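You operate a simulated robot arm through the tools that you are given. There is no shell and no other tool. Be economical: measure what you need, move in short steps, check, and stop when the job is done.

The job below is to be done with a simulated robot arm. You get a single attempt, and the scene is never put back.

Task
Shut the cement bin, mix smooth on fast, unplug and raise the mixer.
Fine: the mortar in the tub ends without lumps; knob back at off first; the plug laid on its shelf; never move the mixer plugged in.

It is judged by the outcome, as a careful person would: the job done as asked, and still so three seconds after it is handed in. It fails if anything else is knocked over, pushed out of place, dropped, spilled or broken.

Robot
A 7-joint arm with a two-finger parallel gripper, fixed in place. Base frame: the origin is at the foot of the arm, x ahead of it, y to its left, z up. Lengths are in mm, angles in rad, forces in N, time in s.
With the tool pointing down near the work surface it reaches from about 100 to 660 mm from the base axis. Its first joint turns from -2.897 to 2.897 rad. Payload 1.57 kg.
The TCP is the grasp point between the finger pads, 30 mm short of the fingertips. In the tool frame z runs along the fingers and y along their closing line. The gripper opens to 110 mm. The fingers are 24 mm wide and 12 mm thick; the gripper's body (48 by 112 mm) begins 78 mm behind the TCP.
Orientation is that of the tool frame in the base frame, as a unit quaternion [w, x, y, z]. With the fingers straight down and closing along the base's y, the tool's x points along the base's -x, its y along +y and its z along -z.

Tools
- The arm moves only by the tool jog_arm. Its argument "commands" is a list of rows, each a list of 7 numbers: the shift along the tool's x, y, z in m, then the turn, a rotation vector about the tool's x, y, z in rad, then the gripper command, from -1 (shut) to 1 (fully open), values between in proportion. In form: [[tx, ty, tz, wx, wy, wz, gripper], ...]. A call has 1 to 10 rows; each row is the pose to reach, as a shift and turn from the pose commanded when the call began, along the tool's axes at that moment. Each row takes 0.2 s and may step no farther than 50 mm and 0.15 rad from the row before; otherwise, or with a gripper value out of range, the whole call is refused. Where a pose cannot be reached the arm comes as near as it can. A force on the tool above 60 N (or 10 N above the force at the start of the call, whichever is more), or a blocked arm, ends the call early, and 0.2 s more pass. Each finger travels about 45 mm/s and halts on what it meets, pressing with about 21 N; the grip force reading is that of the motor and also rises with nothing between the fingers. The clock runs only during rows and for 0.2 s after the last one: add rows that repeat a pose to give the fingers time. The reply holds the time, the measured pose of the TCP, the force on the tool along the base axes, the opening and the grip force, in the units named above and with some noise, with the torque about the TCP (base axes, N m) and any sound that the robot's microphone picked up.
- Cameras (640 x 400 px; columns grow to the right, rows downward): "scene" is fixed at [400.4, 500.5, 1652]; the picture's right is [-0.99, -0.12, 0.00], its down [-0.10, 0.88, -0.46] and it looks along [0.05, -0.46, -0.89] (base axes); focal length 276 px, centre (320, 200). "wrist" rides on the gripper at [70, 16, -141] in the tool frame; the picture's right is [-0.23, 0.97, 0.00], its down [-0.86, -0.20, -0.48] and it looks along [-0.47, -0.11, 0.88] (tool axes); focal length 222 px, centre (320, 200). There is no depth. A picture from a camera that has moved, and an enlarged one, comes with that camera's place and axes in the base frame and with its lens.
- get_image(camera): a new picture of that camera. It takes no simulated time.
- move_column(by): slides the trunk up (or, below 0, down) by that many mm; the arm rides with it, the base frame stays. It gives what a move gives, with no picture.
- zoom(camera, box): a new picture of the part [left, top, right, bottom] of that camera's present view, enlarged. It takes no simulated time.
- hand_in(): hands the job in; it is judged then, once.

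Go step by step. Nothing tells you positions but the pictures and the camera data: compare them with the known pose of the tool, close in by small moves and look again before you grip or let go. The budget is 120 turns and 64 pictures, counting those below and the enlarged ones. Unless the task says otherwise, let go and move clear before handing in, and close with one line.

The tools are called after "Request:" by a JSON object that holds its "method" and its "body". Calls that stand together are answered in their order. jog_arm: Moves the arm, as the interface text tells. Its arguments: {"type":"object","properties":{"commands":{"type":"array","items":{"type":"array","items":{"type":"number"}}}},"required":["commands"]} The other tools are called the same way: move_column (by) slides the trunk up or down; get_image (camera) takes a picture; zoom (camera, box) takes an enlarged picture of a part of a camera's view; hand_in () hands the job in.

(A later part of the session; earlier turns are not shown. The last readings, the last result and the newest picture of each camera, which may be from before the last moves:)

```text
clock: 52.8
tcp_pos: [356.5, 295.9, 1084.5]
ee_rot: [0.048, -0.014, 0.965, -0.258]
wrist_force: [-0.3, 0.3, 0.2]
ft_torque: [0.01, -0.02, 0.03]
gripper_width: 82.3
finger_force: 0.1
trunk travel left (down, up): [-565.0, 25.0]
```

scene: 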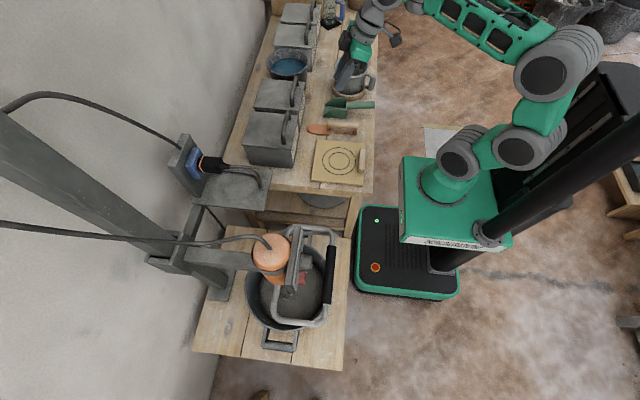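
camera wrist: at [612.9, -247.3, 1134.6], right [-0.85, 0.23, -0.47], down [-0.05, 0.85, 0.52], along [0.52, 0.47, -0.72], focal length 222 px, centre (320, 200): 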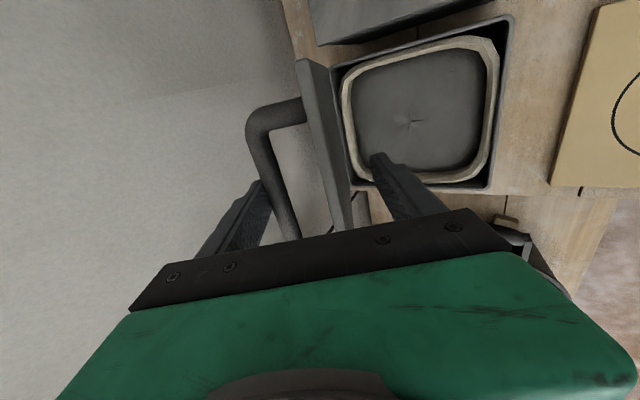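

Request:
{"method": "jog_arm", "body": {"commands": [[-0.022, 0.0204, 0.0035, 0, 0, 0, 0.5], [-0.044, 0.0408, 0.007, 0, 0, 0, 0.5], [-0.0656, 0.0612, 0.0106, 0, 0, 0, 0.5], [-0.0875, 0.0816, 0.0142, 0, 0, 0, 0.5], [-0.0875, 0.0816, 0.0142, 0, 0, 0, 0.5]]}}

Request:
{"method": "get_image", "body": {"camera": "wrist"}}

Request:
{"method": "zoom", "body": {"camera": "scene", "box": [240, 215, 340, 315]}}

```text
clock: 54.0
tcp_pos: [424.0, 328.1, 1014.8]
ee_rot: [0.05, -0.014, 0.965, -0.257]
wrist_force: [-0.1, -0.5, 0.7]
ft_torque: [-0.01, -0.02, 0.01]
gripper_width: 82.6
finger_force: 0.0
out of reach, approached as far as the arm can: row 1, 2, 3, 4, 5
trunk travel left (down, up): [-565.0, 25.0]
```

```text
32 pictures are left
camera wrist: at [341.8, 408.5, 1120.6], right [0.22, 0.86, -0.47], down [0.8, 0.11, 0.59], along [0.55, -0.51, -0.66], focal length 222 px, centre (320, 200)
```

wrist: 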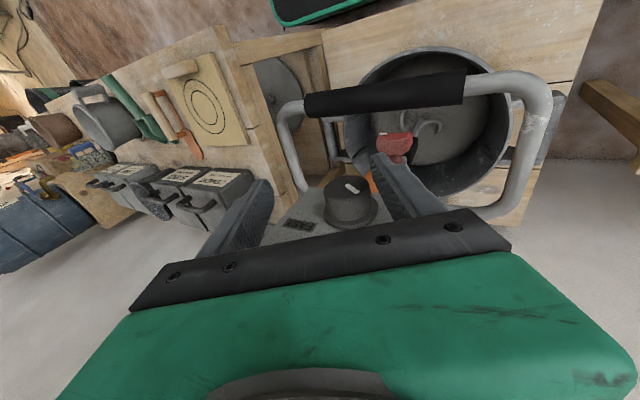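

```text
4.00 times, centred on (290, 265) of scene
camera zoom: at [400.4, 500.5, 1652.0], right [-0.99, -0.12, 0.0], down [-0.1, 0.88, -0.46], along [0.05, -0.46, -0.89], focal length 1103 px, centre (440, -60)
```

zoom: 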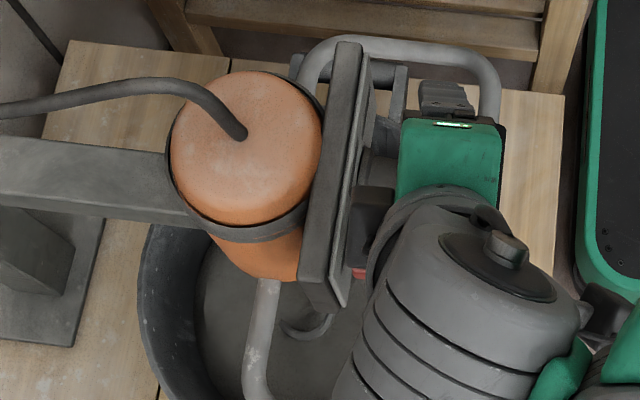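

The leaned pose is hard to reach here, and a block on the hand's front face comes near the panel. I'll go upright, with the tool straight down, and turn the knob in several small strokes instead.

Request:
{"method": "jog_arm", "body": {"commands": [[0.006, -0.005, -0.009, -0.13, 0, 0.013, 0.5], [0.012, -0.01, -0.019, -0.26, 0, 0.026, 0.5], [0.017, -0.015, -0.028, -0.39, 0, 0.039, 0.5], [0.017, -0.015, -0.028, -0.521, 0, 0.052, 0.5], [0.017, -0.015, -0.028, -0.521, 0, 0.052, 0.5]]}}

```text
clock: 55.2
tcp_pos: [404.2, 328.2, 1044.4]
ee_rot: [0.049, -0.001, 0.999, 0.002]
wrist_force: [0.0, 1.0, 0.0]
ft_torque: [0.05, -0.01, 0.01]
gripper_width: 82.4
finger_force: 0.1
trunk travel left (down, up): [-565.0, 25.0]
```

Upright works. I'll test leaning the other way, with the body toward -y, here in free space.

Request:
{"method": "jog_arm", "body": {"commands": [[0, 0, 0, -0.14, 0, 0.014, 0.5], [0, 0, 0, -0.28, 0, 0.028, 0.5], [0, 0, 0, -0.42, 0, 0.042, 0.5], [0, 0, 0, -0.56, 0, 0.056, 0.5], [0, 0, 0, -0.7, 0, 0.07, 0.5], [0, 0, 0, -0.8, 0, 0.08, 0.5]]}}

```text
clock: 56.6
tcp_pos: [404.4, 327.6, 1043.7]
ee_rot: [0.046, 0.018, 0.918, 0.393]
wrist_force: [-0.3, 0.3, 0.1]
ft_torque: [-0.03, -0.02, -0.01]
gripper_width: 82.7
finger_force: 0.1
trunk travel left (down, up): [-565.0, 25.0]
```

Leaning toward -y works up to 0.8 rad, so I'll use three strokes. I'll return upright with a slight forward pitch for clearance and check alignment above the knob.

Request:
{"method": "jog_arm", "body": {"commands": [[0, 0, 0, 0.14, 0, -0.014, 0.5], [0, 0, 0, 0.28, 0, -0.028, 0.5], [0, 0, 0, 0.42, 0, -0.042, 0.5], [0, 0, 0, 0.56, 0, -0.056, 0.5], [0, 0, 0, 0.7, 0, -0.07, 0.5], [0, 0, 0, 0.796, 0, -0.08, 0.5]]}}

Request:
{"method": "jog_arm", "body": {"commands": [[-0.012, 0, -0.003, 0, -0.075, 0, 0.5], [-0.025, 0, -0.006, 0, -0.15, 0, 0.5], [-0.025, 0, -0.006, 0, -0.15, 0, 0.5]]}}

Request:
{"method": "zoom", "body": {"camera": "wrist", "box": [180, 100, 480, 250]}}

```text
clock: 58.0
tcp_pos: [404.0, 328.1, 1045.6]
ee_rot: [0.049, 0.0, 0.999, 0.002]
wrist_force: [-0.4, -0.5, 0.0]
ft_torque: [-0.01, -0.01, 0.02]
gripper_width: 82.5
finger_force: 0.1
trunk travel left (down, up): [-565.0, 25.0]
```

```text
clock: 58.8
tcp_pos: [428.0, 327.6, 1053.3]
ee_rot: [0.126, -0.001, 0.992, 0.002]
wrist_force: [-0.2, 0.2, -0.5]
ft_torque: [0.0, -0.05, -0.03]
gripper_width: 82.8
finger_force: 0.1
trunk travel left (down, up): [-565.0, 25.0]
```

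```text
2.13 times, centred on (330, 175) of wrist
camera zoom: at [326.3, 342.8, 1172.4], right [0.22, 0.97, 0.06], down [0.71, -0.2, 0.67], along [0.67, -0.1, -0.74], focal length 474 px, centre (299, 253)
```

zoom: 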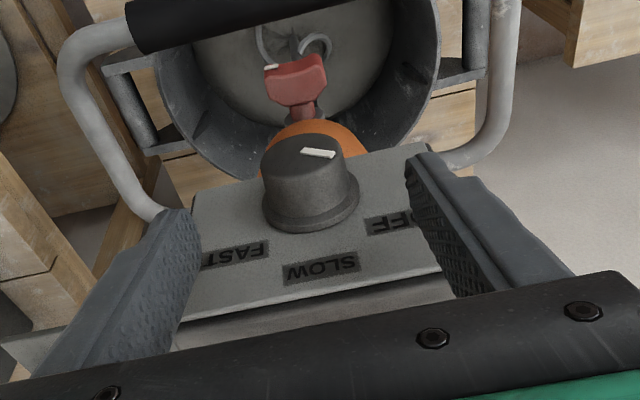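

The view is clear, with the knob pointing at OFF and SLOW and FAST clockwise from there. I refine the axis to y=331, z≈984, then descend and grip.

Request:
{"method": "jog_arm", "body": {"commands": [[-0.001, 0.0034, 0.022, 0, 0, 0, 0.5], [-0.002, 0.0034, 0.044, 0, 0, 0, 0.5], [-0.003, 0.0034, 0.064, 0, 0, 0, 0.5], [-0.003, 0.0034, 0.064, 0, 0, 0, 0.1], [-0.003, 0.0034, 0.064, 0, 0, 0, -0.3], [-0.003, 0.0034, 0.064, 0, 0, 0, -0.6], [-0.003, 0.0034, 0.064, 0, 0, 0, -0.6]]}}

Request:
{"method": "get_image", "body": {"camera": "wrist"}}

```text
clock: 60.4
tcp_pos: [446.7, 329.5, 991.7]
ee_rot: [0.123, -0.002, 0.992, 0.002]
wrist_force: [-6.2, -5.9, -3.5]
ft_torque: [-0.13, 0.4, -0.35]
gripper_width: 41.4
finger_force: 24.7
trunk travel left (down, up): [-565.0, 25.0]
```

```text
29 pictures are left
camera wrist: at [344.5, 345.3, 1110.3], right [0.22, 0.97, 0.06], down [0.71, -0.2, 0.67], along [0.67, -0.1, -0.74], focal length 222 px, centre (320, 200)
```

wrist: 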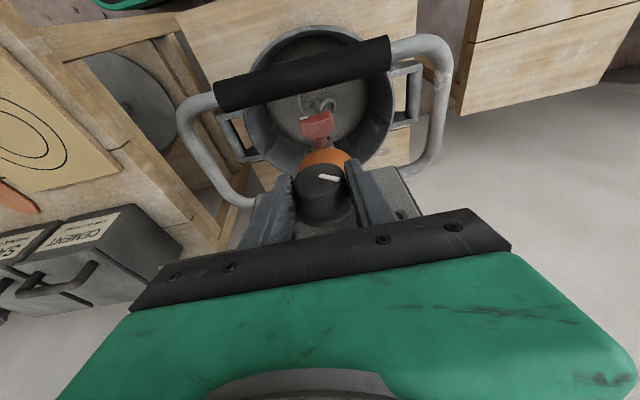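

The knob is gripped at 41 mm. First stroke: I'll rotate clockwise about the knob axis by 0.7 rad.

Request:
{"method": "jog_arm", "body": {"commands": [[0, -0.001, 0, -0.116, 0, 0.03, -0.6], [0, -0.0019, 0.0002, -0.232, 0, 0.06, -0.6], [0.0001, -0.0028, 0.0005, -0.348, 0, 0.09, -0.6], [0.0002, -0.0037, 0.0009, -0.465, 0, 0.12, -0.6], [0.0003, -0.0045, 0.0014, -0.581, 0, 0.15, -0.6], [0.0005, -0.0052, 0.0018, -0.678, 0, 0.175, -0.6]]}}

Request:
{"method": "zoom", "body": {"camera": "wrist", "box": [200, 80, 480, 240]}}

```text
clock: 61.8
tcp_pos: [446.5, 321.7, 989.4]
ee_rot: [0.116, 0.044, 0.931, 0.342]
wrist_force: [-11.4, -36.4, -3.6]
ft_torque: [-0.4, 0.63, -0.08]
gripper_width: 41.2
finger_force: 45.1
trunk travel left (down, up): [-565.0, 25.0]
```

```text
2.29 times, centred on (340, 160) of wrist
camera zoom: at [344.4, 256.1, 1090.5], right [0.22, 0.71, 0.67], down [0.71, -0.59, 0.38], along [0.67, 0.39, -0.63], focal length 508 px, centre (274, 291)
```

zoom: 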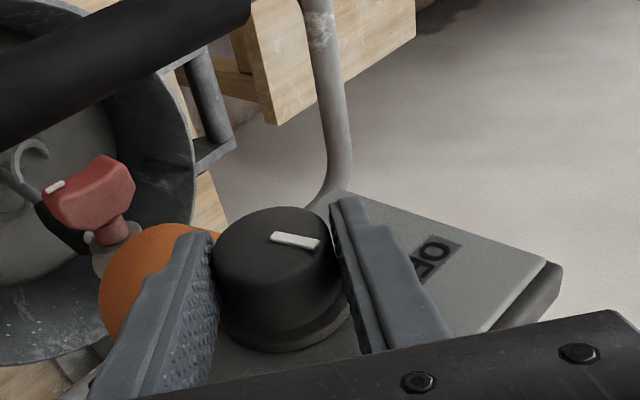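

The knob turned with the gripper, and the side force suggests the axis is nearer z=979. I'll relieve that, open, and swing back upright for the next stroke.

Request:
{"method": "jog_arm", "body": {"commands": [[-0.0003, -0.0032, -0.0011, 0, 0, 0, -0.6], [-0.0003, -0.0032, -0.0011, 0, 0, 0, 0.0], [-0.0003, -0.0032, -0.0011, 0, 0, 0, 0.4], [-0.0003, -0.0032, -0.0011, 0, 0, 0, 0.4], [-0.0001, -0.0018, -0.0006, 0.113, 0, -0.03, 0.4], [0, -0.0004, -0.0002, 0.226, 0, -0.06, 0.4], [0.0001, 0.001, 0.0003, 0.339, 0, -0.09, 0.4], [0.0002, 0.0024, 0.0008, 0.452, 0, -0.12, 0.4], [0.0004, 0.0038, 0.0013, 0.565, 0, -0.15, 0.4], [0.0005, 0.0052, 0.0018, 0.678, 0, -0.175, 0.4]]}}

Request:
{"method": "zoom", "body": {"camera": "wrist", "box": [200, 80, 480, 240]}}

```text
clock: 64.0
tcp_pos: [446.5, 331.8, 992.2]
ee_rot: [0.124, -0.002, 0.992, 0.002]
wrist_force: [0.0, 0.0, 0.2]
ft_torque: [-0.01, -0.01, 0.01]
gripper_width: 77.0
finger_force: 0.2
trunk travel left (down, up): [-565.0, 25.0]
```

```text
2.29 times, centred on (340, 160) of wrist
camera zoom: at [345.0, 346.4, 1110.7], right [0.22, 0.97, 0.06], down [0.71, -0.2, 0.67], along [0.67, -0.1, -0.74], focal length 508 px, centre (274, 291)
```

zoom: 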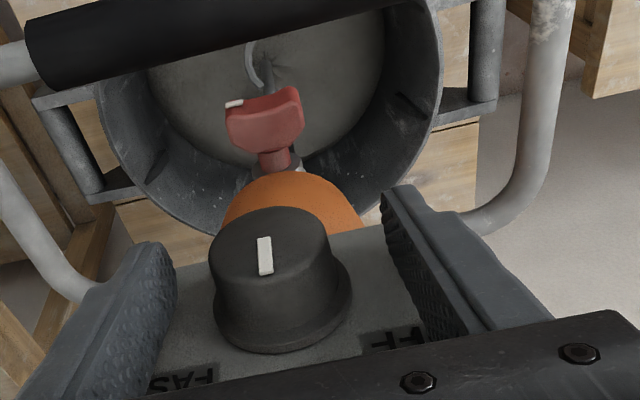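

The knob now points at SLOW. I'll grip again and make a second stroke toward FAST.

Request:
{"method": "jog_arm", "body": {"commands": [[0, -0.0025, 0, 0, 0, 0, 0], [0, -0.0025, 0, 0, 0, 0, -0.6], [0, -0.0025, 0, 0, 0, 0, -0.6], [0, -0.0025, 0, 0, 0, 0, -0.6], [0, -0.0042, 0.0001, -0.126, 0, 0.0325, -0.6], [0.0001, -0.0058, 0.0004, -0.252, 0, 0.065, -0.6], [0.0002, -0.0074, 0.001, -0.378, 0, 0.0975, -0.6], [0.0004, -0.009, 0.0016, -0.503, 0, 0.13, -0.6], [0.0007, -0.0104, 0.0026, -0.629, 0, 0.1625, -0.6], [0.0009, -0.0116, 0.0037, -0.755, 0, 0.195, -0.6]]}}

```text
clock: 66.2
tcp_pos: [446.0, 320.7, 988.8]
ee_rot: [0.114, 0.046, 0.916, 0.381]
wrist_force: [-5.0, 12.2, 3.9]
ft_torque: [0.18, 0.15, 0.81]
gripper_width: 41.3
finger_force: 45.2
trunk travel left (down, up): [-565.0, 25.0]
```

Request:
{"method": "jog_arm", "body": {"commands": [[0, 0, 0, 0, 0, 0, 0], [0, 0, 0, 0, 0, 0, 0.4], [0, 0, 0, 0, 0, 0, 0.4], [0.0002, 0.0015, 0.0006, 0.126, 0, -0.0325, 0.4], [0.0003, 0.003, 0.0012, 0.252, 0, -0.065, 0.4], [0.0005, 0.0045, 0.0018, 0.378, 0, -0.0975, 0.4], [0.0006, 0.006, 0.0024, 0.503, 0, -0.13, 0.4], [0.0008, 0.0076, 0.003, 0.629, 0, -0.1625, 0.4], [0.0009, 0.0091, 0.0036, 0.755, 0, -0.195, 0.4]]}}

Request:
{"method": "zoom", "body": {"camera": "wrist", "box": [200, 80, 480, 240]}}

```text
clock: 68.2
tcp_pos: [447.8, 329.2, 992.4]
ee_rot: [0.124, -0.001, 0.992, 0.001]
wrist_force: [0.1, 0.9, 0.1]
ft_torque: [0.0, 0.01, -0.03]
gripper_width: 77.1
finger_force: 0.1
trunk travel left (down, up): [-565.0, 25.0]
```

```text
2.29 times, centred on (340, 160) of wrist
camera zoom: at [344.9, 344.5, 1111.0], right [0.22, 0.97, 0.06], down [0.71, -0.2, 0.67], along [0.67, -0.1, -0.74], focal length 508 px, centre (274, 291)
```

zoom: 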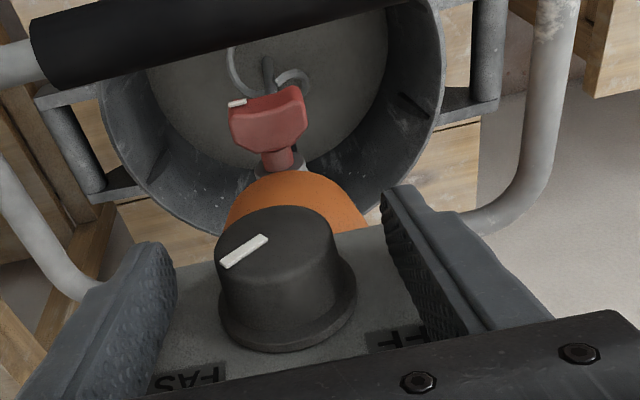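

The pointer is now at FAST. I'll check that the paddle is turning and look at the mortar and the red part.

Request:
{"method": "jog_arm", "body": {"commands": [[0, 0, -0.03, 0, 0, 0, 0.4], [0, 0, -0.06, 0, 0, 0, 0.4]]}}

Request:
{"method": "zoom", "body": {"camera": "wrist", "box": [240, 60, 440, 180]}}

Request:
{"method": "jog_arm", "body": {"commands": [[0, 0, 0, 0, 0, 0, 0.4], [0, 0, 0, 0, 0, 0, 0.4], [0, 0, 0, 0, 0, 0, 0.4], [0, 0, 0, 0, 0, 0, 0.4], [0, 0, 0, 0, 0, 0, 0.4], [0, 0, 0, 0, 0, 0, 0.4], [0, 0, 0, 0, 0, 0, 0.4], [0, 0, 0, 0, 0, 0, 0.4]]}}

Request:
{"method": "zoom", "body": {"camera": "wrist", "box": [240, 60, 440, 180]}}

```text
clock: 68.8
tcp_pos: [432.6, 329.4, 1051.5]
ee_rot: [0.125, -0.001, 0.992, 0.003]
wrist_force: [-0.2, 0.6, -0.1]
ft_torque: [-0.03, -0.01, 0.03]
gripper_width: 77.2
finger_force: 0.1
trunk travel left (down, up): [-565.0, 25.0]
```

```text
3.20 times, centred on (340, 120) of wrist
camera zoom: at [329.4, 343.9, 1169.2], right [0.22, 0.97, 0.06], down [0.71, -0.2, 0.67], along [0.67, -0.1, -0.74], focal length 711 px, centre (256, 456)
```

zoom: 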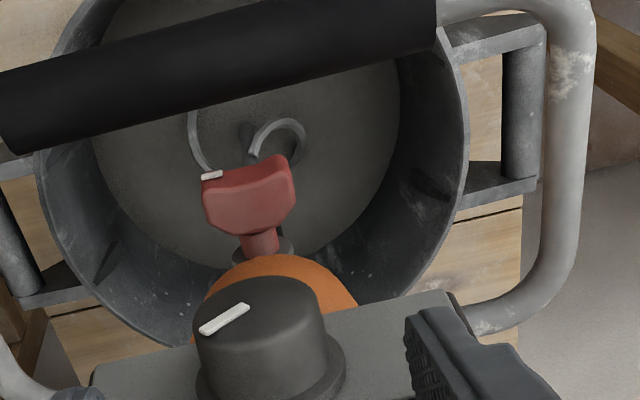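

```text
clock: 70.6
tcp_pos: [431.7, 327.5, 1050.9]
ee_rot: [0.124, -0.001, 0.992, 0.002]
wrist_force: [-0.6, -0.2, -0.3]
ft_torque: [-0.01, 0.02, 0.01]
gripper_width: 76.9
finger_force: 0.2
trunk travel left (down, up): [-565.0, 25.0]
```

```text
3.20 times, centred on (340, 120) of wrist
camera zoom: at [330.0, 343.9, 1169.0], right [0.22, 0.97, 0.06], down [0.71, -0.2, 0.67], along [0.67, -0.1, -0.74], focal length 711 px, centre (256, 456)
```

zoom: 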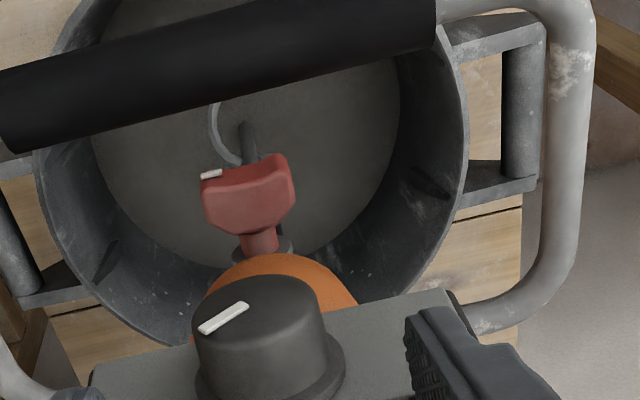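

The paddle is turning on FAST. I'll back the arm away to let it mix and to see the tub from above.

Request:
{"method": "jog_arm", "body": {"commands": [[0.017, -0.0375, -0.015, 0, 0, 0, 0.4], [0.034, -0.075, -0.03, 0, 0, 0, 0.4], [0.05, -0.1125, -0.045, 0, 0, 0, 0.4], [0.067, -0.15, -0.059, 0, 0, 0, 0.4], [0.067, -0.15, -0.059, 0, 0, 0, 0.4], [0.067, -0.15, -0.059, 0, 0, 0, 0.4], [0.067, -0.15, -0.059, 0, 0, 0, 0.4], [0.067, -0.15, -0.059, 0, 0, 0, 0.4]]}}

Request:
{"method": "zoom", "body": {"camera": "scene", "box": [230, 220, 350, 345]}}

```text
clock: 72.4
tcp_pos: [353.5, 178.0, 1090.5]
ee_rot: [0.124, -0.002, 0.992, 0.002]
wrist_force: [1.0, 0.1, -0.1]
ft_torque: [-0.02, -0.03, 0.02]
gripper_width: 77.2
finger_force: 0.1
trunk travel left (down, up): [-565.0, 25.0]
```

```text
3.20 times, centred on (290, 282) of scene
camera zoom: at [400.4, 500.5, 1652.0], right [-0.99, -0.12, 0.0], down [-0.1, 0.88, -0.46], along [0.05, -0.46, -0.89], focal length 883 px, centre (416, -64)
```

zoom: 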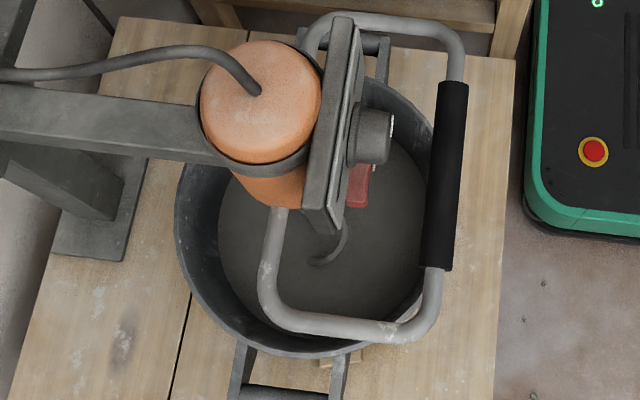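

The mortar looks even, but I'll let it run on FAST a while longer to be sure.

Request:
{"method": "jog_arm", "body": {"commands": [[0, 0, 0, 0, 0, 0, 0.4], [0, 0, 0, 0, 0, 0, 0.4], [0, 0, 0, 0, 0, 0, 0.4], [0, 0, 0, 0, 0, 0, 0.4], [0, 0, 0, 0, 0, 0, 0.4], [0, 0, 0, 0, 0, 0, 0.4], [0, 0, 0, 0, 0, 0, 0.4], [0, 0, 0, 0, 0, 0, 0.4], [0, 0, 0, 0, 0, 0, 0.4], [0, 0, 0, 0, 0, 0, 0.4]]}}

Request:
{"method": "jog_arm", "body": {"commands": [[0, 0, 0, 0, 0, 0, 0.4], [0, 0, 0, 0, 0, 0, 0.4], [0, 0, 0, 0, 0, 0, 0.4], [0, 0, 0, 0, 0, 0, 0.4], [0, 0, 0, 0, 0, 0, 0.4], [0, 0, 0, 0, 0, 0, 0.4], [0, 0, 0, 0, 0, 0, 0.4], [0, 0, 0, 0, 0, 0, 0.4], [0, 0, 0, 0, 0, 0, 0.4], [0, 0, 0, 0, 0, 0, 0.4]]}}

Request:
{"method": "jog_arm", "body": {"commands": [[0, 0, 0, 0, 0, 0, 0.4], [0, 0, 0, 0, 0, 0, 0.4], [0, 0, 0, 0, 0, 0, 0.4], [0, 0, 0, 0, 0, 0, 0.4], [0, 0, 0, 0, 0, 0, 0.4], [0, 0, 0, 0, 0, 0, 0.4], [0, 0, 0, 0, 0, 0, 0.4], [0, 0, 0, 0, 0, 0, 0.4], [0, 0, 0, 0, 0, 0, 0.4], [0, 0, 0, 0, 0, 0, 0.4]]}}

Request:
{"method": "zoom", "body": {"camera": "wrist", "box": [280, 60, 520, 220]}}

```text
clock: 74.6
tcp_pos: [352.9, 177.2, 1089.4]
ee_rot: [0.124, -0.001, 0.992, 0.004]
wrist_force: [0.3, -1.4, -0.6]
ft_torque: [0.0, 0.01, 0.03]
gripper_width: 77.0
finger_force: 0.0
trunk travel left (down, up): [-565.0, 25.0]
```

```text
clock: 76.8
tcp_pos: [352.6, 177.2, 1089.9]
ee_rot: [0.124, -0.002, 0.992, 0.004]
wrist_force: [0.4, 0.3, -0.1]
ft_torque: [0.03, 0.04, 0.0]
gripper_width: 76.9
finger_force: 0.0
trunk travel left (down, up): [-565.0, 25.0]
```

```text
clock: 79.0
tcp_pos: [353.0, 177.4, 1090.5]
ee_rot: [0.125, -0.001, 0.992, 0.003]
wrist_force: [-0.2, 0.6, 0.2]
ft_torque: [-0.01, 0.0, -0.05]
gripper_width: 76.9
finger_force: 0.1
trunk travel left (down, up): [-565.0, 25.0]
```

```text
2.50 times, centred on (400, 140) of wrist
camera zoom: at [251.3, 192.4, 1208.6], right [0.22, 0.97, 0.06], down [0.71, -0.2, 0.67], along [0.67, -0.1, -0.74], focal length 555 px, centre (120, 350)
```

zoom: 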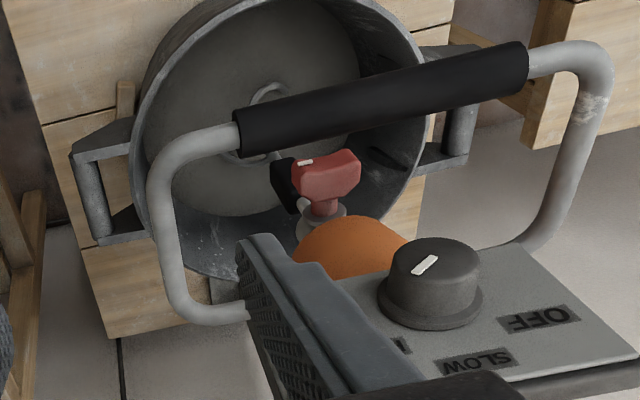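

It is still at FAST with the paddle turning. I'll wait a bit longer.

Request:
{"method": "jog_arm", "body": {"commands": [[0, 0, 0, 0, 0, 0, 0.4], [0, 0, 0, 0, 0, 0, 0.4], [0, 0, 0, 0, 0, 0, 0.4], [0, 0, 0, 0, 0, 0, 0.4], [0, 0, 0, 0, 0, 0, 0.4], [0, 0, 0, 0, 0, 0, 0.4], [0, 0, 0, 0, 0, 0, 0.4], [0, 0, 0, 0, 0, 0, 0.4], [0, 0, 0, 0, 0, 0, 0.4], [0, 0, 0, 0, 0, 0, 0.4]]}}

Request:
{"method": "jog_arm", "body": {"commands": [[0, 0, 0, 0, 0, 0, 0.4], [0, 0, 0, 0, 0, 0, 0.4], [0, 0, 0, 0, 0, 0, 0.4], [0, 0, 0, 0, 0, 0, 0.4], [0, 0, 0, 0, 0, 0, 0.4], [0, 0, 0, 0, 0, 0, 0.4], [0, 0, 0, 0, 0, 0, 0.4], [0, 0, 0, 0, 0, 0, 0.4], [0, 0, 0, 0, 0, 0, 0.4], [0, 0, 0, 0, 0, 0, 0.4]]}}

Request:
{"method": "jog_arm", "body": {"commands": [[0, 0, 0, 0, 0, 0, 0.4], [0, 0, 0, 0, 0, 0, 0.4], [0, 0, 0, 0, 0, 0, 0.4], [0, 0, 0, 0, 0, 0, 0.4], [0, 0, 0, 0, 0, 0, 0.4], [0, 0, 0, 0, 0, 0, 0.4], [0, 0, 0, 0, 0, 0, 0.4], [0, 0, 0, 0, 0, 0, 0.4], [0, 0, 0, 0, 0, 0, 0.4], [0, 0, 0, 0, 0, 0, 0.4]]}}

Request:
{"method": "jog_arm", "body": {"commands": [[0, 0, 0, 0, 0, 0, 0.4], [0, 0, 0, 0, 0, 0, 0.4], [0, 0, 0, 0, 0, 0, 0.4], [0, 0, 0, 0, 0, 0, 0.4], [0, 0, 0, 0, 0, 0, 0.4], [0, 0, 0, 0, 0, 0, 0.4], [0, 0, 0, 0, 0, 0, 0.4], [0, 0, 0, 0, 0, 0, 0.4], [0, 0, 0, 0, 0, 0, 0.4], [0, 0, 0, 0, 0, 0, 0.4]]}}

Request:
{"method": "zoom", "body": {"camera": "scene", "box": [270, 260, 330, 310]}}

```text
clock: 81.2
tcp_pos: [352.7, 176.3, 1089.8]
ee_rot: [0.125, -0.002, 0.992, 0.004]
wrist_force: [0.2, 0.3, -0.6]
ft_torque: [-0.01, 0.0, 0.01]
gripper_width: 77.1
finger_force: 0.0
trunk travel left (down, up): [-565.0, 25.0]
```

```text
clock: 83.4
tcp_pos: [352.3, 176.8, 1090.5]
ee_rot: [0.125, -0.001, 0.992, 0.004]
wrist_force: [0.2, -0.3, -0.6]
ft_torque: [0.0, -0.04, 0.0]
gripper_width: 77.1
finger_force: 0.0
trunk travel left (down, up): [-565.0, 25.0]
```

```text
clock: 85.6
tcp_pos: [353.8, 177.6, 1090.6]
ee_rot: [0.125, -0.001, 0.992, 0.003]
wrist_force: [0.1, -0.3, 0.6]
ft_torque: [-0.03, -0.02, 0.01]
gripper_width: 77.3
finger_force: 0.0
trunk travel left (down, up): [-565.0, 25.0]
```

```text
clock: 87.8
tcp_pos: [353.7, 176.8, 1089.8]
ee_rot: [0.124, -0.002, 0.992, 0.003]
wrist_force: [0.5, -0.4, 1.0]
ft_torque: [-0.01, -0.01, -0.01]
gripper_width: 76.7
finger_force: 0.1
trunk travel left (down, up): [-565.0, 25.0]
```

```text
8.00 times, centred on (300, 285) of scene
camera zoom: at [400.4, 500.5, 1652.0], right [-0.99, -0.12, 0.0], down [-0.1, 0.88, -0.46], along [0.05, -0.46, -0.89], focal length 2207 px, centre (480, -480)
```

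zoom: 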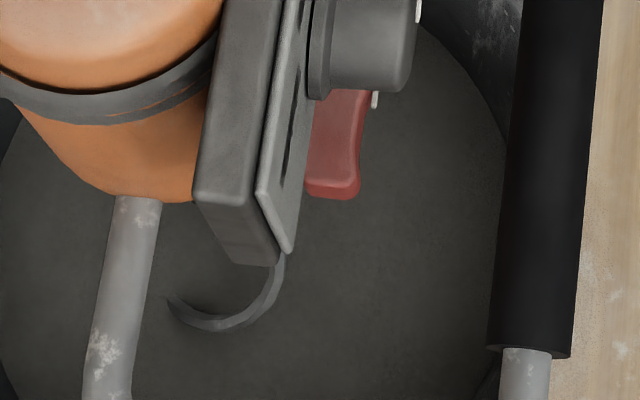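

I'll give it a few more seconds while returning above the knob.

Request:
{"method": "jog_arm", "body": {"commands": [[0, 0, 0, 0, 0, 0, 0.4], [0, 0, 0, 0, 0, 0, 0.4], [0, 0, 0, 0, 0, 0, 0.4], [0, 0, 0, 0, 0, 0, 0.4], [0, 0, 0, 0, 0, 0, 0.4], [-0.017, 0.0375, 0.015, 0, 0, 0, 0.4], [-0.034, 0.075, 0.03, 0, 0, 0, 0.4], [-0.05, 0.1125, 0.045, 0, 0, 0, 0.4], [-0.067, 0.15, 0.059, 0, 0, 0, 0.4], [-0.067, 0.15, 0.059, 0, 0, 0, 0.4]]}}

Request:
{"method": "zoom", "body": {"camera": "wrist", "box": [240, 60, 440, 180]}}

```text
clock: 90.0
tcp_pos: [431.5, 328.8, 1051.5]
ee_rot: [0.124, -0.001, 0.992, 0.004]
wrist_force: [-0.7, -0.3, 0.0]
ft_torque: [0.01, 0.04, 0.02]
gripper_width: 77.1
finger_force: 0.1
trunk travel left (down, up): [-565.0, 25.0]
```

```text
3.20 times, centred on (340, 120) of wrist
camera zoom: at [329.6, 343.7, 1169.5], right [0.22, 0.97, 0.06], down [0.71, -0.2, 0.67], along [0.67, -0.1, -0.74], focal length 711 px, centre (256, 456)
```

zoom: 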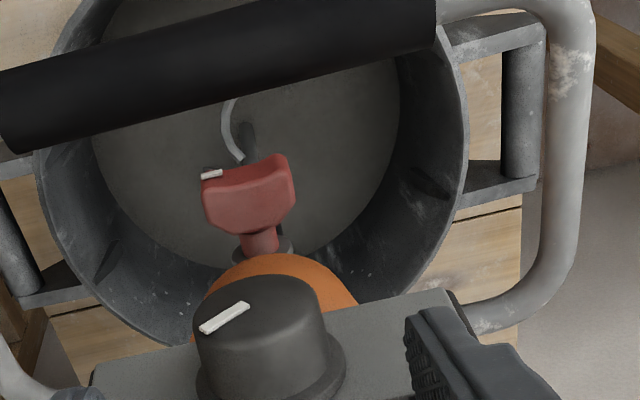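

The mortar is uniform. Now I'll turn back to OFF: descend open, swing to +0.78 rad, and grip.

Request:
{"method": "jog_arm", "body": {"commands": [[0, 0, 0.03, 0, 0, 0, 0.4], [0, 0, 0.06, 0, 0, 0, 0.4], [0, -0.0017, 0.0601, -0.126, 0, 0.0325, 0.4], [0.0001, -0.0033, 0.0604, -0.252, 0, 0.065, 0.4], [0.0002, -0.0049, 0.061, -0.378, 0, 0.0975, 0.4], [0.0004, -0.0065, 0.0616, -0.503, 0, 0.13, 0.4], [0.0007, -0.0079, 0.0626, -0.629, 0, 0.1625, 0.4], [0.0009, -0.0091, 0.0637, -0.755, 0, 0.195, 0.4], [0.0009, -0.0091, 0.0637, -0.755, 0, 0.195, -0.6], [0.0009, -0.0091, 0.0637, -0.755, 0, 0.195, -0.6]]}}

Request:
{"method": "jog_arm", "body": {"commands": [[0, 0, 0, 0, 0, 0, -0.6], [0.0002, 0.0015, 0.0006, 0.126, 0, -0.0325, -0.6], [0.0003, 0.003, 0.0012, 0.252, 0, -0.065, -0.6], [0.0005, 0.0045, 0.0018, 0.378, 0, -0.0975, -0.6], [0.0006, 0.006, 0.0024, 0.503, 0, -0.13, -0.6], [0.0008, 0.0076, 0.003, 0.629, 0, -0.1625, -0.6], [0.0009, 0.0091, 0.0036, 0.755, 0, -0.195, -0.6], [0.0009, 0.0091, 0.0036, 0.755, 0, -0.195, 0.2], [0.0009, 0.0091, 0.0036, 0.755, 0, -0.195, 0.4], [0.0009, 0.0091, 0.0036, 0.755, 0, -0.195, 0.4]]}}

Request:
{"method": "zoom", "body": {"camera": "wrist", "box": [200, 80, 480, 240]}}

```text
clock: 92.2
tcp_pos: [445.5, 319.8, 988.3]
ee_rot: [0.114, 0.047, 0.917, 0.38]
wrist_force: [-3.8, 3.3, 3.4]
ft_torque: [0.04, 0.17, -0.12]
gripper_width: 41.7
finger_force: 10.5
trunk travel left (down, up): [-565.0, 25.0]
```

```text
clock: 94.4
tcp_pos: [447.7, 326.7, 992.8]
ee_rot: [0.125, -0.002, 0.992, 0.003]
wrist_force: [0.0, -0.3, 0.8]
ft_torque: [0.03, 0.05, -0.01]
gripper_width: 77.0
finger_force: 0.2
trunk travel left (down, up): [-565.0, 25.0]
```

```text
2.29 times, centred on (340, 160) of wrist
camera zoom: at [344.9, 343.8, 1111.3], right [0.22, 0.97, 0.06], down [0.71, -0.2, 0.67], along [0.67, -0.1, -0.74], focal length 508 px, centre (274, 291)
```

zoom: 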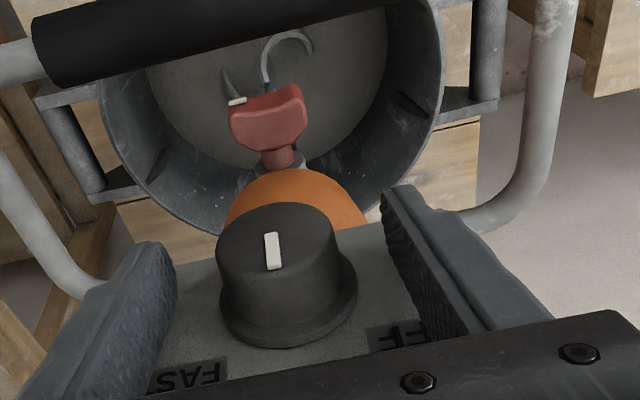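

The knob is back at SLOW. One more identical stroke takes it to OFF.

Request:
{"method": "jog_arm", "body": {"commands": [[0, -0.0017, 0.0001, -0.126, 0, 0.0325, 0.4], [0.0001, -0.0033, 0.0004, -0.252, 0, 0.065, 0.4], [0.0002, -0.0049, 0.001, -0.378, 0, 0.0975, 0.4], [0.0004, -0.0065, 0.0016, -0.503, 0, 0.13, 0.4], [0.0007, -0.0079, 0.0026, -0.629, 0, 0.1625, 0.4], [0.0009, -0.0091, 0.0037, -0.755, 0, 0.195, 0.4], [0.0009, -0.0091, 0.0037, -0.755, 0, 0.195, -0.6], [0.0009, -0.0091, 0.0037, -0.755, 0, 0.195, -0.6], [0.0009, -0.0091, 0.0037, -0.755, 0, 0.195, -0.6]]}}

Request:
{"method": "jog_arm", "body": {"commands": [[0.0002, 0.0015, 0.0006, 0.126, 0, -0.0325, -0.6], [0.0003, 0.003, 0.0012, 0.252, 0, -0.065, -0.6], [0.0005, 0.0045, 0.0018, 0.378, 0, -0.0975, -0.6], [0.0006, 0.006, 0.0024, 0.503, 0, -0.13, -0.6], [0.0008, 0.0076, 0.003, 0.629, 0, -0.1625, -0.6], [0.0009, 0.0091, 0.0036, 0.755, 0, -0.195, -0.6], [0.0009, 0.0091, 0.0036, 0.755, 0, -0.195, 0.2], [0.0009, 0.0091, 0.0036, 0.755, 0, -0.195, 0.4], [0.0009, 0.0091, 0.0036, 0.755, 0, -0.195, 0.4]]}}

Request:
{"method": "jog_arm", "body": {"commands": [[0, 0, -0.03, 0, 0, 0, 0.4], [0, 0, -0.06, 0, 0, 0, 0.4]]}}

Request:
{"method": "zoom", "body": {"camera": "wrist", "box": [180, 90, 480, 250]}}

```text
clock: 96.4
tcp_pos: [444.6, 317.9, 988.8]
ee_rot: [0.115, 0.047, 0.917, 0.38]
wrist_force: [-5.7, -1.5, -0.4]
ft_torque: [0.03, 0.22, 0.1]
gripper_width: 41.4
finger_force: 20.1
trunk travel left (down, up): [-565.0, 25.0]
```

```text
clock: 98.4
tcp_pos: [446.2, 327.3, 992.6]
ee_rot: [0.125, -0.001, 0.992, 0.003]
wrist_force: [0.3, 0.5, -0.2]
ft_torque: [0.0, -0.01, 0.02]
gripper_width: 76.8
finger_force: 0.0
trunk travel left (down, up): [-565.0, 25.0]
```

```text
clock: 99.0
tcp_pos: [431.7, 328.0, 1050.6]
ee_rot: [0.124, -0.001, 0.992, 0.003]
wrist_force: [-0.6, 0.4, -0.2]
ft_torque: [-0.04, -0.01, -0.03]
gripper_width: 76.9
finger_force: 0.0
trunk travel left (down, up): [-565.0, 25.0]
```

```text
2.13 times, centred on (330, 170) of wrist
camera zoom: at [329.8, 342.9, 1169.5], right [0.22, 0.97, 0.06], down [0.71, -0.2, 0.67], along [0.67, -0.1, -0.74], focal length 474 px, centre (299, 264)
```

zoom: 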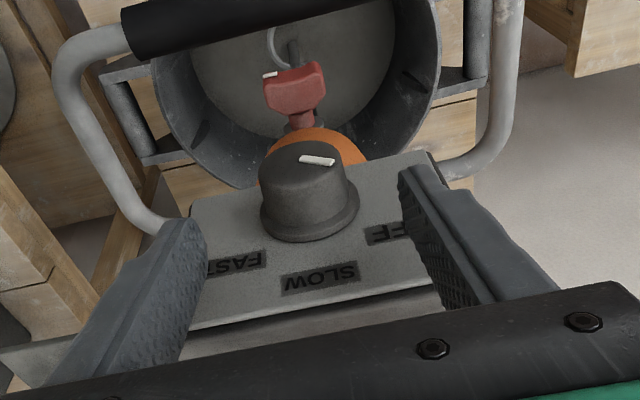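

The knob is back at OFF and the paddle is still. Next is the plug at about (740, 94, 1007): I'll back away sideways and up, then lower the trunk.

Request:
{"method": "jog_arm", "body": {"commands": [[-0.003, -0.039, -0.013, 0, 0, 0, 0.4], [-0.006, -0.078, -0.026, 0, 0, 0, 0.4], [-0.009, -0.117, -0.039, 0, 0, 0, 0.4], [-0.012, -0.156, -0.052, 0, 0, 0, 0.4], [-0.015, -0.195, -0.065, 0, 0, 0, 0.4], [-0.0176, -0.233, -0.077, 0, 0, 0, 0.4]]}}

Request:
{"method": "move_column", "body": {"by": -130}}

Request:
{"method": "jog_arm", "body": {"commands": [[-0.038, 0, 0.0, 0, -0.04, 0, 0.4], [-0.076, 0, 0.0, 0, -0.08, 0, 0.4], [-0.114, 0, 0.0, 0, -0.12, 0, 0.4], [-0.152, 0, 0.0, 0, -0.16, 0, 0.4], [-0.19, 0, 0.0, 0, -0.2, 0, 0.4], [-0.19, 0, 0.0, 0, -0.25, 0, 0.4]]}}

Request:
{"method": "get_image", "body": {"camera": "wrist"}}

```text
clock: 100.4
tcp_pos: [429.7, 92.5, 1127.4]
ee_rot: [0.125, -0.001, 0.992, 0.004]
wrist_force: [0.3, 0.2, 0.0]
ft_torque: [0.03, -0.02, 0.03]
gripper_width: 77.0
finger_force: 0.2
trunk travel left (down, up): [-565.0, 25.0]
```

```text
clock: 102.0
tcp_pos: [430.1, 93.8, 999.7]
ee_rot: [0.126, -0.001, 0.992, 0.003]
wrist_force: [-0.1, 0.2, -0.2]
ft_torque: [0.02, 0.0, 0.0]
gripper_width: 77.0
finger_force: 0.0
trunk travel left (down, up): [-435.0, 155.0]
```

```text
clock: 103.3
tcp_pos: [615.3, 93.7, 1044.7]
ee_rot: [0.247, -0.001, 0.969, 0.003]
wrist_force: [-0.1, -1.4, -0.9]
ft_torque: [0.02, 0.0, -0.01]
gripper_width: 77.1
finger_force: 0.0
trunk travel left (down, up): [-435.0, 155.0]
```

```text
17 pictures are left
camera wrist: at [487.0, 109.2, 1134.6], right [0.2, 0.97, 0.12], down [0.52, -0.2, 0.83], along [0.83, -0.1, -0.55], focal length 222 px, centre (320, 200)
```

wrist: 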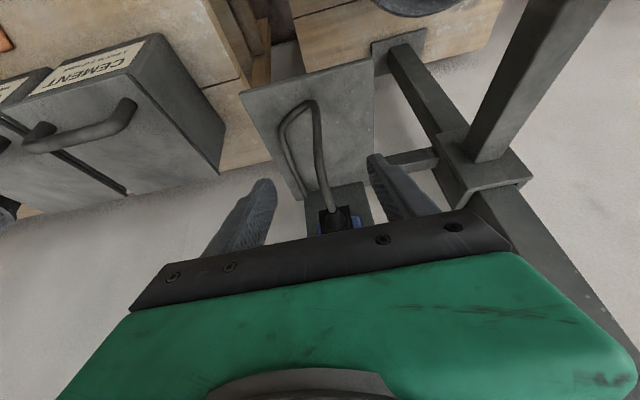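

This confirms the plug axis at y≈93, z≈1005, with the body spanning x≈715–775. I'll move to the pre-grasp above it, then down over the plug.

Request:
{"method": "jog_arm", "body": {"commands": [[-0.029, -0.0005, 0.001, 0, 0, 0, 0.4], [-0.058, -0.0005, 0.002, 0, 0, 0, 0.4], [-0.0866, -0.0005, 0.004, 0, 0, 0, 0.4], [-0.0866, -0.0005, 0.004, 0, 0, 0, 0.4]]}}

Request:
{"method": "zoom", "body": {"camera": "wrist", "box": [200, 60, 460, 240]}}

```text
clock: 104.3
tcp_pos: [692.3, 94.1, 1083.1]
ee_rot: [0.247, 0.0, 0.969, 0.003]
wrist_force: [-0.4, -0.2, -0.9]
ft_torque: [0.01, 0.0, 0.03]
gripper_width: 77.2
finger_force: 0.0
trunk travel left (down, up): [-435.0, 155.0]
```

```text
2.22 times, centred on (330, 150) of wrist
camera zoom: at [564.4, 108.4, 1172.9], right [0.2, 0.97, 0.11], down [0.52, -0.2, 0.83], along [0.83, -0.1, -0.55], focal length 494 px, centre (298, 311)
```

zoom: 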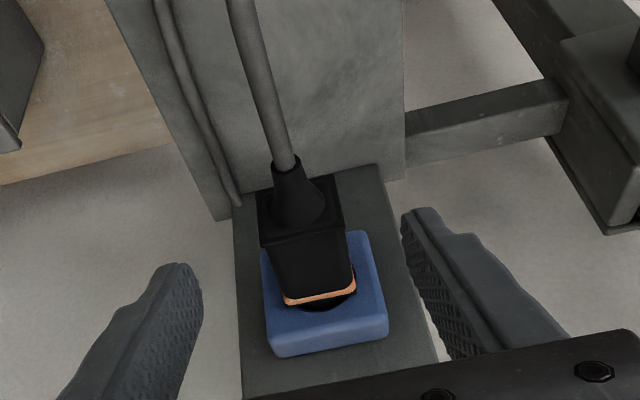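

The plug body spans x≈729–774 between the fingers, centred at y≈95. I'll descend and grip it.

Request:
{"method": "jog_arm", "body": {"commands": [[-0.011, 0.001, 0.02, 0, 0, 0, 0.4], [-0.011, 0.001, 0.045, 0, 0, 0, 0.4], [-0.011, 0.001, 0.068, 0, 0, 0, 0.4], [-0.011, 0.001, 0.0857, 0, 0, 0, 0.4], [-0.011, 0.001, 0.0857, 0, 0, 0, 0.0], [-0.011, 0.001, 0.0857, 0, 0, 0, -0.5], [-0.011, 0.001, 0.0857, 0, 0, 0, -0.8], [-0.011, 0.001, 0.0857, 0, 0, 0, -0.8]]}}

Request:
{"method": "zoom", "body": {"camera": "wrist", "box": [200, 80, 460, 240]}}

```text
clock: 106.2
tcp_pos: [743.6, 94.8, 1013.1]
ee_rot: [0.248, -0.001, 0.969, 0.004]
wrist_force: [1.2, 0.6, 0.2]
ft_torque: [-0.16, -0.04, -0.07]
gripper_width: 37.8
finger_force: 20.7
trunk travel left (down, up): [-435.0, 155.0]
```

```text
2.46 times, centred on (330, 160) of wrist
camera zoom: at [615.3, 109.8, 1102.6], right [0.2, 0.97, 0.11], down [0.52, -0.2, 0.83], along [0.83, -0.1, -0.55], focal length 547 px, centre (295, 298)
```

zoom: 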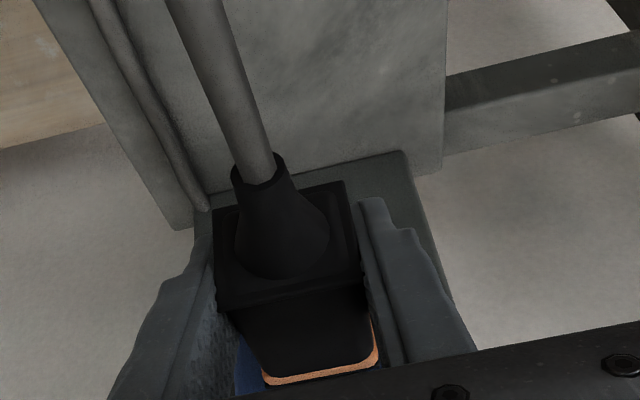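

The plug is gripped at 38 mm. I'll pull it straight out along -x.

Request:
{"method": "jog_arm", "body": {"commands": [[0.0088, 0, -0.0048, 0, 0, 0, -1], [0.0175, 0, -0.0096, 0, 0, 0, -1], [0.0263, 0, -0.0144, 0, 0, 0, -1], [0.0351, 0, -0.0192, 0, 0, 0, -1], [0.0438, 0, -0.024, 0, 0, 0, -1], [0.0526, 0, -0.0287, 0, 0, 0, -1]]}}

Request:
{"method": "zoom", "body": {"camera": "scene", "box": [150, 110, 310, 230]}}

```text
clock: 107.5
tcp_pos: [683.9, 94.7, 1013.0]
ee_rot: [0.247, -0.001, 0.969, 0.003]
wrist_force: [-0.4, -0.1, -0.7]
ft_torque: [-0.02, 0.01, -0.01]
gripper_width: 37.7
finger_force: 20.8
trunk travel left (down, up): [-435.0, 155.0]
```

```text
3.33 times, centred on (230, 170) of scene
camera zoom: at [400.4, 500.5, 1652.0], right [-0.99, -0.12, 0.0], down [-0.1, 0.88, -0.46], along [0.05, -0.46, -0.89], focal length 919 px, centre (620, 300)
```

zoom: 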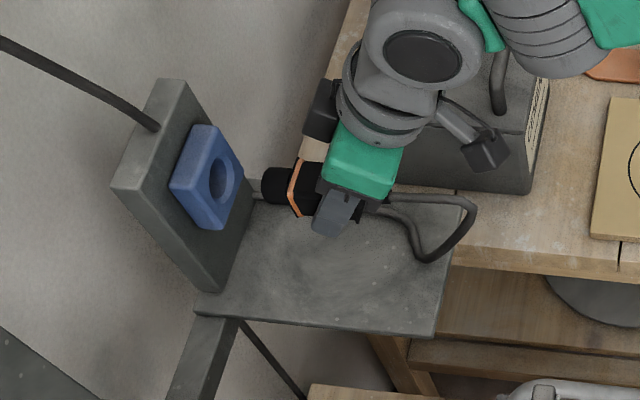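

It's unplugged. Refining from several views, the shelf is at z≈900 spanning x 607–825, y 20–168, so I'll lower the plug straight down onto it.

Request:
{"method": "jog_arm", "body": {"commands": [[-0.0088, 0, 0.0048, 0, 0, 0, -1], [-0.0175, 0, 0.0096, 0, 0, 0, -1]]}}

Request:
{"method": "move_column", "body": {"by": -70}}

Request:
{"method": "zoom", "body": {"camera": "scene", "box": [150, 110, 310, 230]}}

```text
clock: 108.2
tcp_pos: [703.1, 95.8, 1012.9]
ee_rot: [0.248, -0.001, 0.969, 0.003]
wrist_force: [0.8, -0.3, -0.5]
ft_torque: [-0.03, 0.03, 0.01]
gripper_width: 37.6
finger_force: 20.4
trunk travel left (down, up): [-435.0, 155.0]
```

```text
clock: 109.2
tcp_pos: [702.0, 95.4, 944.1]
ee_rot: [0.248, -0.001, 0.969, 0.004]
wrist_force: [-0.3, 0.2, 0.5]
ft_torque: [-0.01, 0.02, 0.0]
gripper_width: 37.6
finger_force: 21.3
trunk travel left (down, up): [-365.0, 225.0]
```

```text
3.33 times, centred on (230, 170) of scene
camera zoom: at [400.4, 500.5, 1652.0], right [-0.99, -0.12, 0.0], down [-0.1, 0.88, -0.46], along [0.05, -0.46, -0.89], focal length 919 px, centre (620, 300)
```

zoom: 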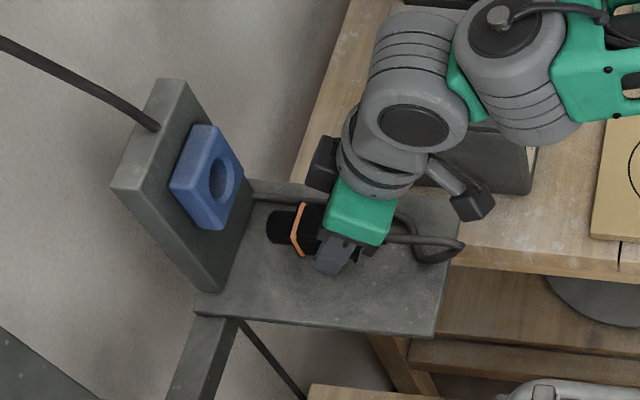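

The plug hangs just above the shelf. I'll lower in small steps until contact.

Request:
{"method": "move_column", "body": {"by": -8}}

Request:
{"method": "move_column", "body": {"by": -4}}

Request:
{"method": "move_column", "body": {"by": -3}}

```text
clock: 109.8
tcp_pos: [702.5, 95.7, 934.2]
ee_rot: [0.248, -0.001, 0.969, 0.003]
wrist_force: [0.8, -0.2, 0.3]
ft_torque: [0.02, 0.02, 0.02]
gripper_width: 37.8
finger_force: 21.1
trunk travel left (down, up): [-357.0, 233.0]
```

```text
clock: 110.3
tcp_pos: [703.1, 96.2, 932.4]
ee_rot: [0.248, -0.001, 0.969, 0.003]
wrist_force: [-1.3, -0.2, 2.3]
ft_torque: [-0.03, 0.03, -0.05]
gripper_width: 37.7
finger_force: 21.2
trunk travel left (down, up): [-353.0, 237.0]
```

```text
clock: 110.8
tcp_pos: [703.5, 95.2, 932.4]
ee_rot: [0.25, 0.0, 0.968, 0.004]
wrist_force: [-1.8, -0.9, 14.6]
ft_torque: [-0.36, 0.01, -0.05]
gripper_width: 37.8
finger_force: 21.1
trunk travel left (down, up): [-350.0, 240.0]
```

Contact came as predicted, so I'll ease the pressure, open, and lift clear.

Request:
{"method": "move_column", "body": {"by": 2.5}}

Request:
{"method": "jog_arm", "body": {"commands": [[0, 0, 0, 0, 0, 0, -0.2], [0, 0, 0, 0, 0, 0, 0.1], [0, 0, 0, 0, 0, 0, 0.3], [0, 0, 0, 0, 0, 0, 0.3], [0, 0, -0.02, 0, 0, 0, 0.3], [0, 0, -0.05, 0, 0, 0, 0.3], [0, 0, -0.08, 0, 0, 0, 0.3], [0, 0, -0.11, 0, 0, 0, 0.3]]}}

Request:
{"method": "zoom", "body": {"camera": "scene", "box": [150, 110, 310, 230]}}

```text
clock: 111.4
tcp_pos: [704.6, 96.0, 931.6]
ee_rot: [0.249, -0.001, 0.968, 0.003]
wrist_force: [2.7, 0.5, 12.3]
ft_torque: [-0.27, -0.12, -0.01]
gripper_width: 37.3
finger_force: 21.1
trunk travel left (down, up): [-352.0, 238.0]
```

```text
clock: 113.2
tcp_pos: [649.7, 95.4, 1027.7]
ee_rot: [0.247, -0.001, 0.969, 0.003]
wrist_force: [0.5, 1.1, -0.9]
ft_torque: [0.01, 0.01, 0.02]
gripper_width: 71.6
finger_force: 0.0
trunk travel left (down, up): [-352.0, 238.0]
```

```text
3.33 times, centred on (230, 170) of scene
camera zoom: at [400.4, 500.5, 1652.0], right [-0.99, -0.12, 0.0], down [-0.1, 0.88, -0.46], along [0.05, -0.46, -0.89], focal length 919 px, centre (620, 300)
```

zoom: 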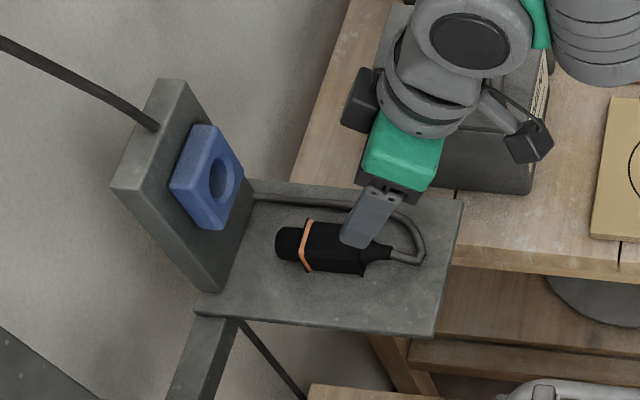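

The plug rests on its shelf. Next is raising the mixer by its black grip at about (394, 327, 884), so I'll retract and roll the gripper 90° to close across the grip.

Request:
{"method": "jog_arm", "body": {"commands": [[0.0304, 0.003, -0.0247, 0, 0, 0, 0.3], [0.0608, 0.006, -0.0494, 0, 0, -0.14, 0.3], [0.0912, 0.009, -0.0741, 0, 0, -0.28, 0.3], [0.1216, 0.012, -0.0989, 0, 0, -0.42, 0.3], [0.152, 0.015, -0.1236, 0, 0, -0.56, 0.3], [0.1824, 0.018, -0.1483, 0, 0, -0.7, 0.3], [0.2128, 0.02, -0.173, 0, 0, -0.84, 0.3], [0.2128, 0.02, -0.173, 0, 0, -0.98, 0.3], [0.2128, 0.02, -0.173, 0, 0, -1.12, 0.3], [0.2128, 0.02, -0.173, 0, 0, -1.26, 0.3]]}}

Request:
{"method": "jog_arm", "body": {"commands": [[0, 0, 0, 0, 0, -0.14, 0.3], [0, 0, 0, 0, 0, -0.31, 0.3]]}}

```text
clock: 115.4
tcp_pos: [380.5, 113.9, 1076.8]
ee_rot: [0.202, -0.572, 0.782, -0.143]
wrist_force: [0.4, 0.4, 0.3]
ft_torque: [-0.01, -0.01, -0.02]
gripper_width: 71.4
finger_force: 0.1
trunk travel left (down, up): [-352.0, 238.0]
```

```text
refused: row 2 steps farther than a row can; nothing moved
```

Request:
{"method": "jog_arm", "body": {"commands": [[-0.0315, 0.0178, -0.004, 0, 0, -0.05, 0.3], [-0.063, 0.0357, -0.008, 0, 0, -0.1, 0.3], [-0.0945, 0.0535, -0.012, 0, 0, -0.155, 0.3], [-0.126, 0.0713, -0.016, 0, 0, -0.21, 0.3], [-0.1575, 0.0892, -0.02, 0, 0, -0.26, 0.3], [-0.189, 0.107, -0.024, 0, 0, -0.31, 0.3]]}}

Request:
{"method": "get_image", "body": {"camera": "wrist"}}

```text
clock: 116.8
tcp_pos: [329.2, 326.0, 1078.3]
ee_rot: [0.177, -0.685, 0.685, -0.174]
wrist_force: [0.4, 0.3, -0.2]
ft_torque: [-0.02, 0.01, -0.02]
gripper_width: 71.2
finger_force: 0.0
trunk travel left (down, up): [-352.0, 238.0]
```

```text
11 pictures are left
camera wrist: at [248.5, 255.5, 1193.3], right [-0.86, 0.23, -0.47], down [-0.06, 0.85, 0.52], along [0.52, 0.47, -0.72], focal length 222 px, centre (320, 200)
```

wrist: 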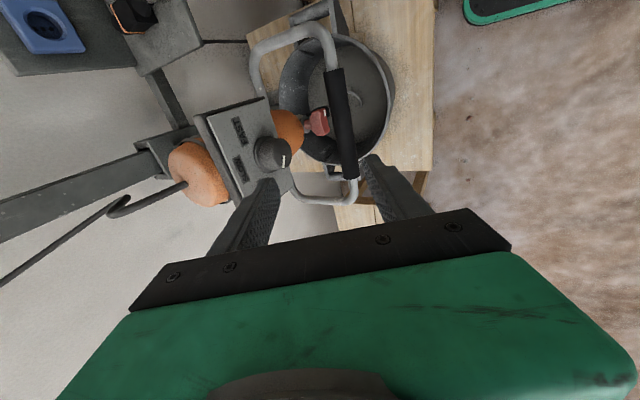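

This confirms the grip at about (395, 323, 884). I'll lower the trunk to the pre-grasp height, then slide along the tool axis onto the grip.

Request:
{"method": "move_column", "body": {"by": -106}}

Request:
{"method": "jog_arm", "body": {"commands": [[0, -0.008, 0.004, 0, 0, 0, 0.3], [0, -0.015, 0.008, 0, 0, 0, 0.3], [0, -0.015, 0.04, 0, 0, 0, 0.3], [0, -0.015, 0.07, 0, 0, 0, 0.3]]}}

Request:
{"method": "zoom", "body": {"camera": "wrist", "box": [180, 40, 480, 240]}}

```text
clock: 118.2
tcp_pos: [330.2, 326.7, 972.6]
ee_rot: [0.177, -0.685, 0.685, -0.173]
wrist_force: [-0.1, -0.4, -0.4]
ft_torque: [-0.03, 0.03, -0.01]
gripper_width: 71.6
finger_force: 0.0
trunk travel left (down, up): [-246.0, 344.0]
```

```text
clock: 119.2
tcp_pos: [377.7, 326.2, 918.7]
ee_rot: [-0.178, 0.685, -0.685, 0.173]
wrist_force: [-0.3, 0.0, 0.4]
ft_torque: [-0.01, -0.02, 0.01]
gripper_width: 71.6
finger_force: 0.0
trunk travel left (down, up): [-246.0, 344.0]
```

```text
2.00 times, centred on (330, 140) of wrist
camera zoom: at [295.6, 255.2, 1033.6], right [-0.85, 0.23, -0.47], down [-0.06, 0.85, 0.52], along [0.52, 0.47, -0.72], focal length 444 px, centre (300, 320)
```

zoom: 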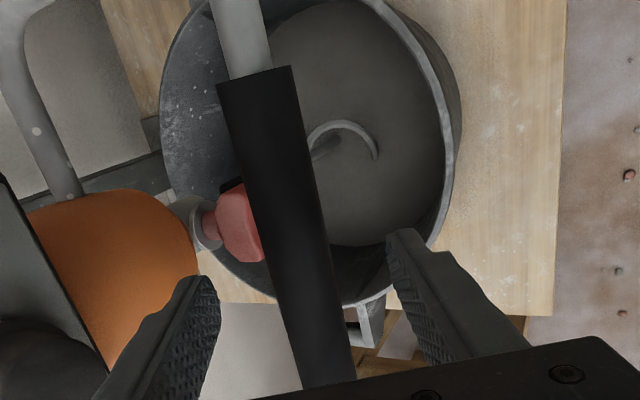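

The grip is centred between the fingers, so I'll advance and close.

Request:
{"method": "jog_arm", "body": {"commands": [[0, 0, 0.018, 0, 0, 0, 0.3], [0, 0.001, 0.036, 0, 0, 0, 0.3], [0, 0.001, 0.036, 0, 0, 0, -0.3], [0, 0.001, 0.036, 0, 0, 0, -1], [0, 0.001, 0.036, 0, 0, 0, -1], [0, 0.001, 0.036, 0, 0, 0, -1]]}}

```text
clock: 120.5
tcp_pos: [394.2, 327.9, 886.7]
ee_rot: [0.178, -0.685, 0.685, -0.172]
wrist_force: [8.4, 0.8, 3.1]
ft_torque: [-0.32, 0.2, 0.43]
gripper_width: 37.6
finger_force: 30.9
trunk travel left (down, up): [-246.0, 344.0]
```

The grip is held at 38 mm. I'll test-lift with a few millimetres of trunk travel and watch the force.

Request:
{"method": "move_column", "body": {"by": 4}}

Request:
{"method": "move_column", "body": {"by": 6}}

```text
clock: 121.1
tcp_pos: [394.5, 326.3, 888.2]
ee_rot: [0.176, -0.685, 0.685, -0.173]
wrist_force: [11.2, 3.3, -3.6]
ft_torque: [-1.04, 0.63, -0.06]
gripper_width: 37.4
finger_force: 43.8
trunk travel left (down, up): [-250.0, 340.0]
```

```text
clock: 121.6
tcp_pos: [394.1, 327.3, 896.3]
ee_rot: [-0.177, 0.685, -0.685, 0.172]
wrist_force: [10.8, -0.3, -2.1]
ft_torque: [-1.56, 0.4, 0.52]
gripper_width: 37.3
finger_force: 43.6
trunk travel left (down, up): [-256.0, 334.0]
```

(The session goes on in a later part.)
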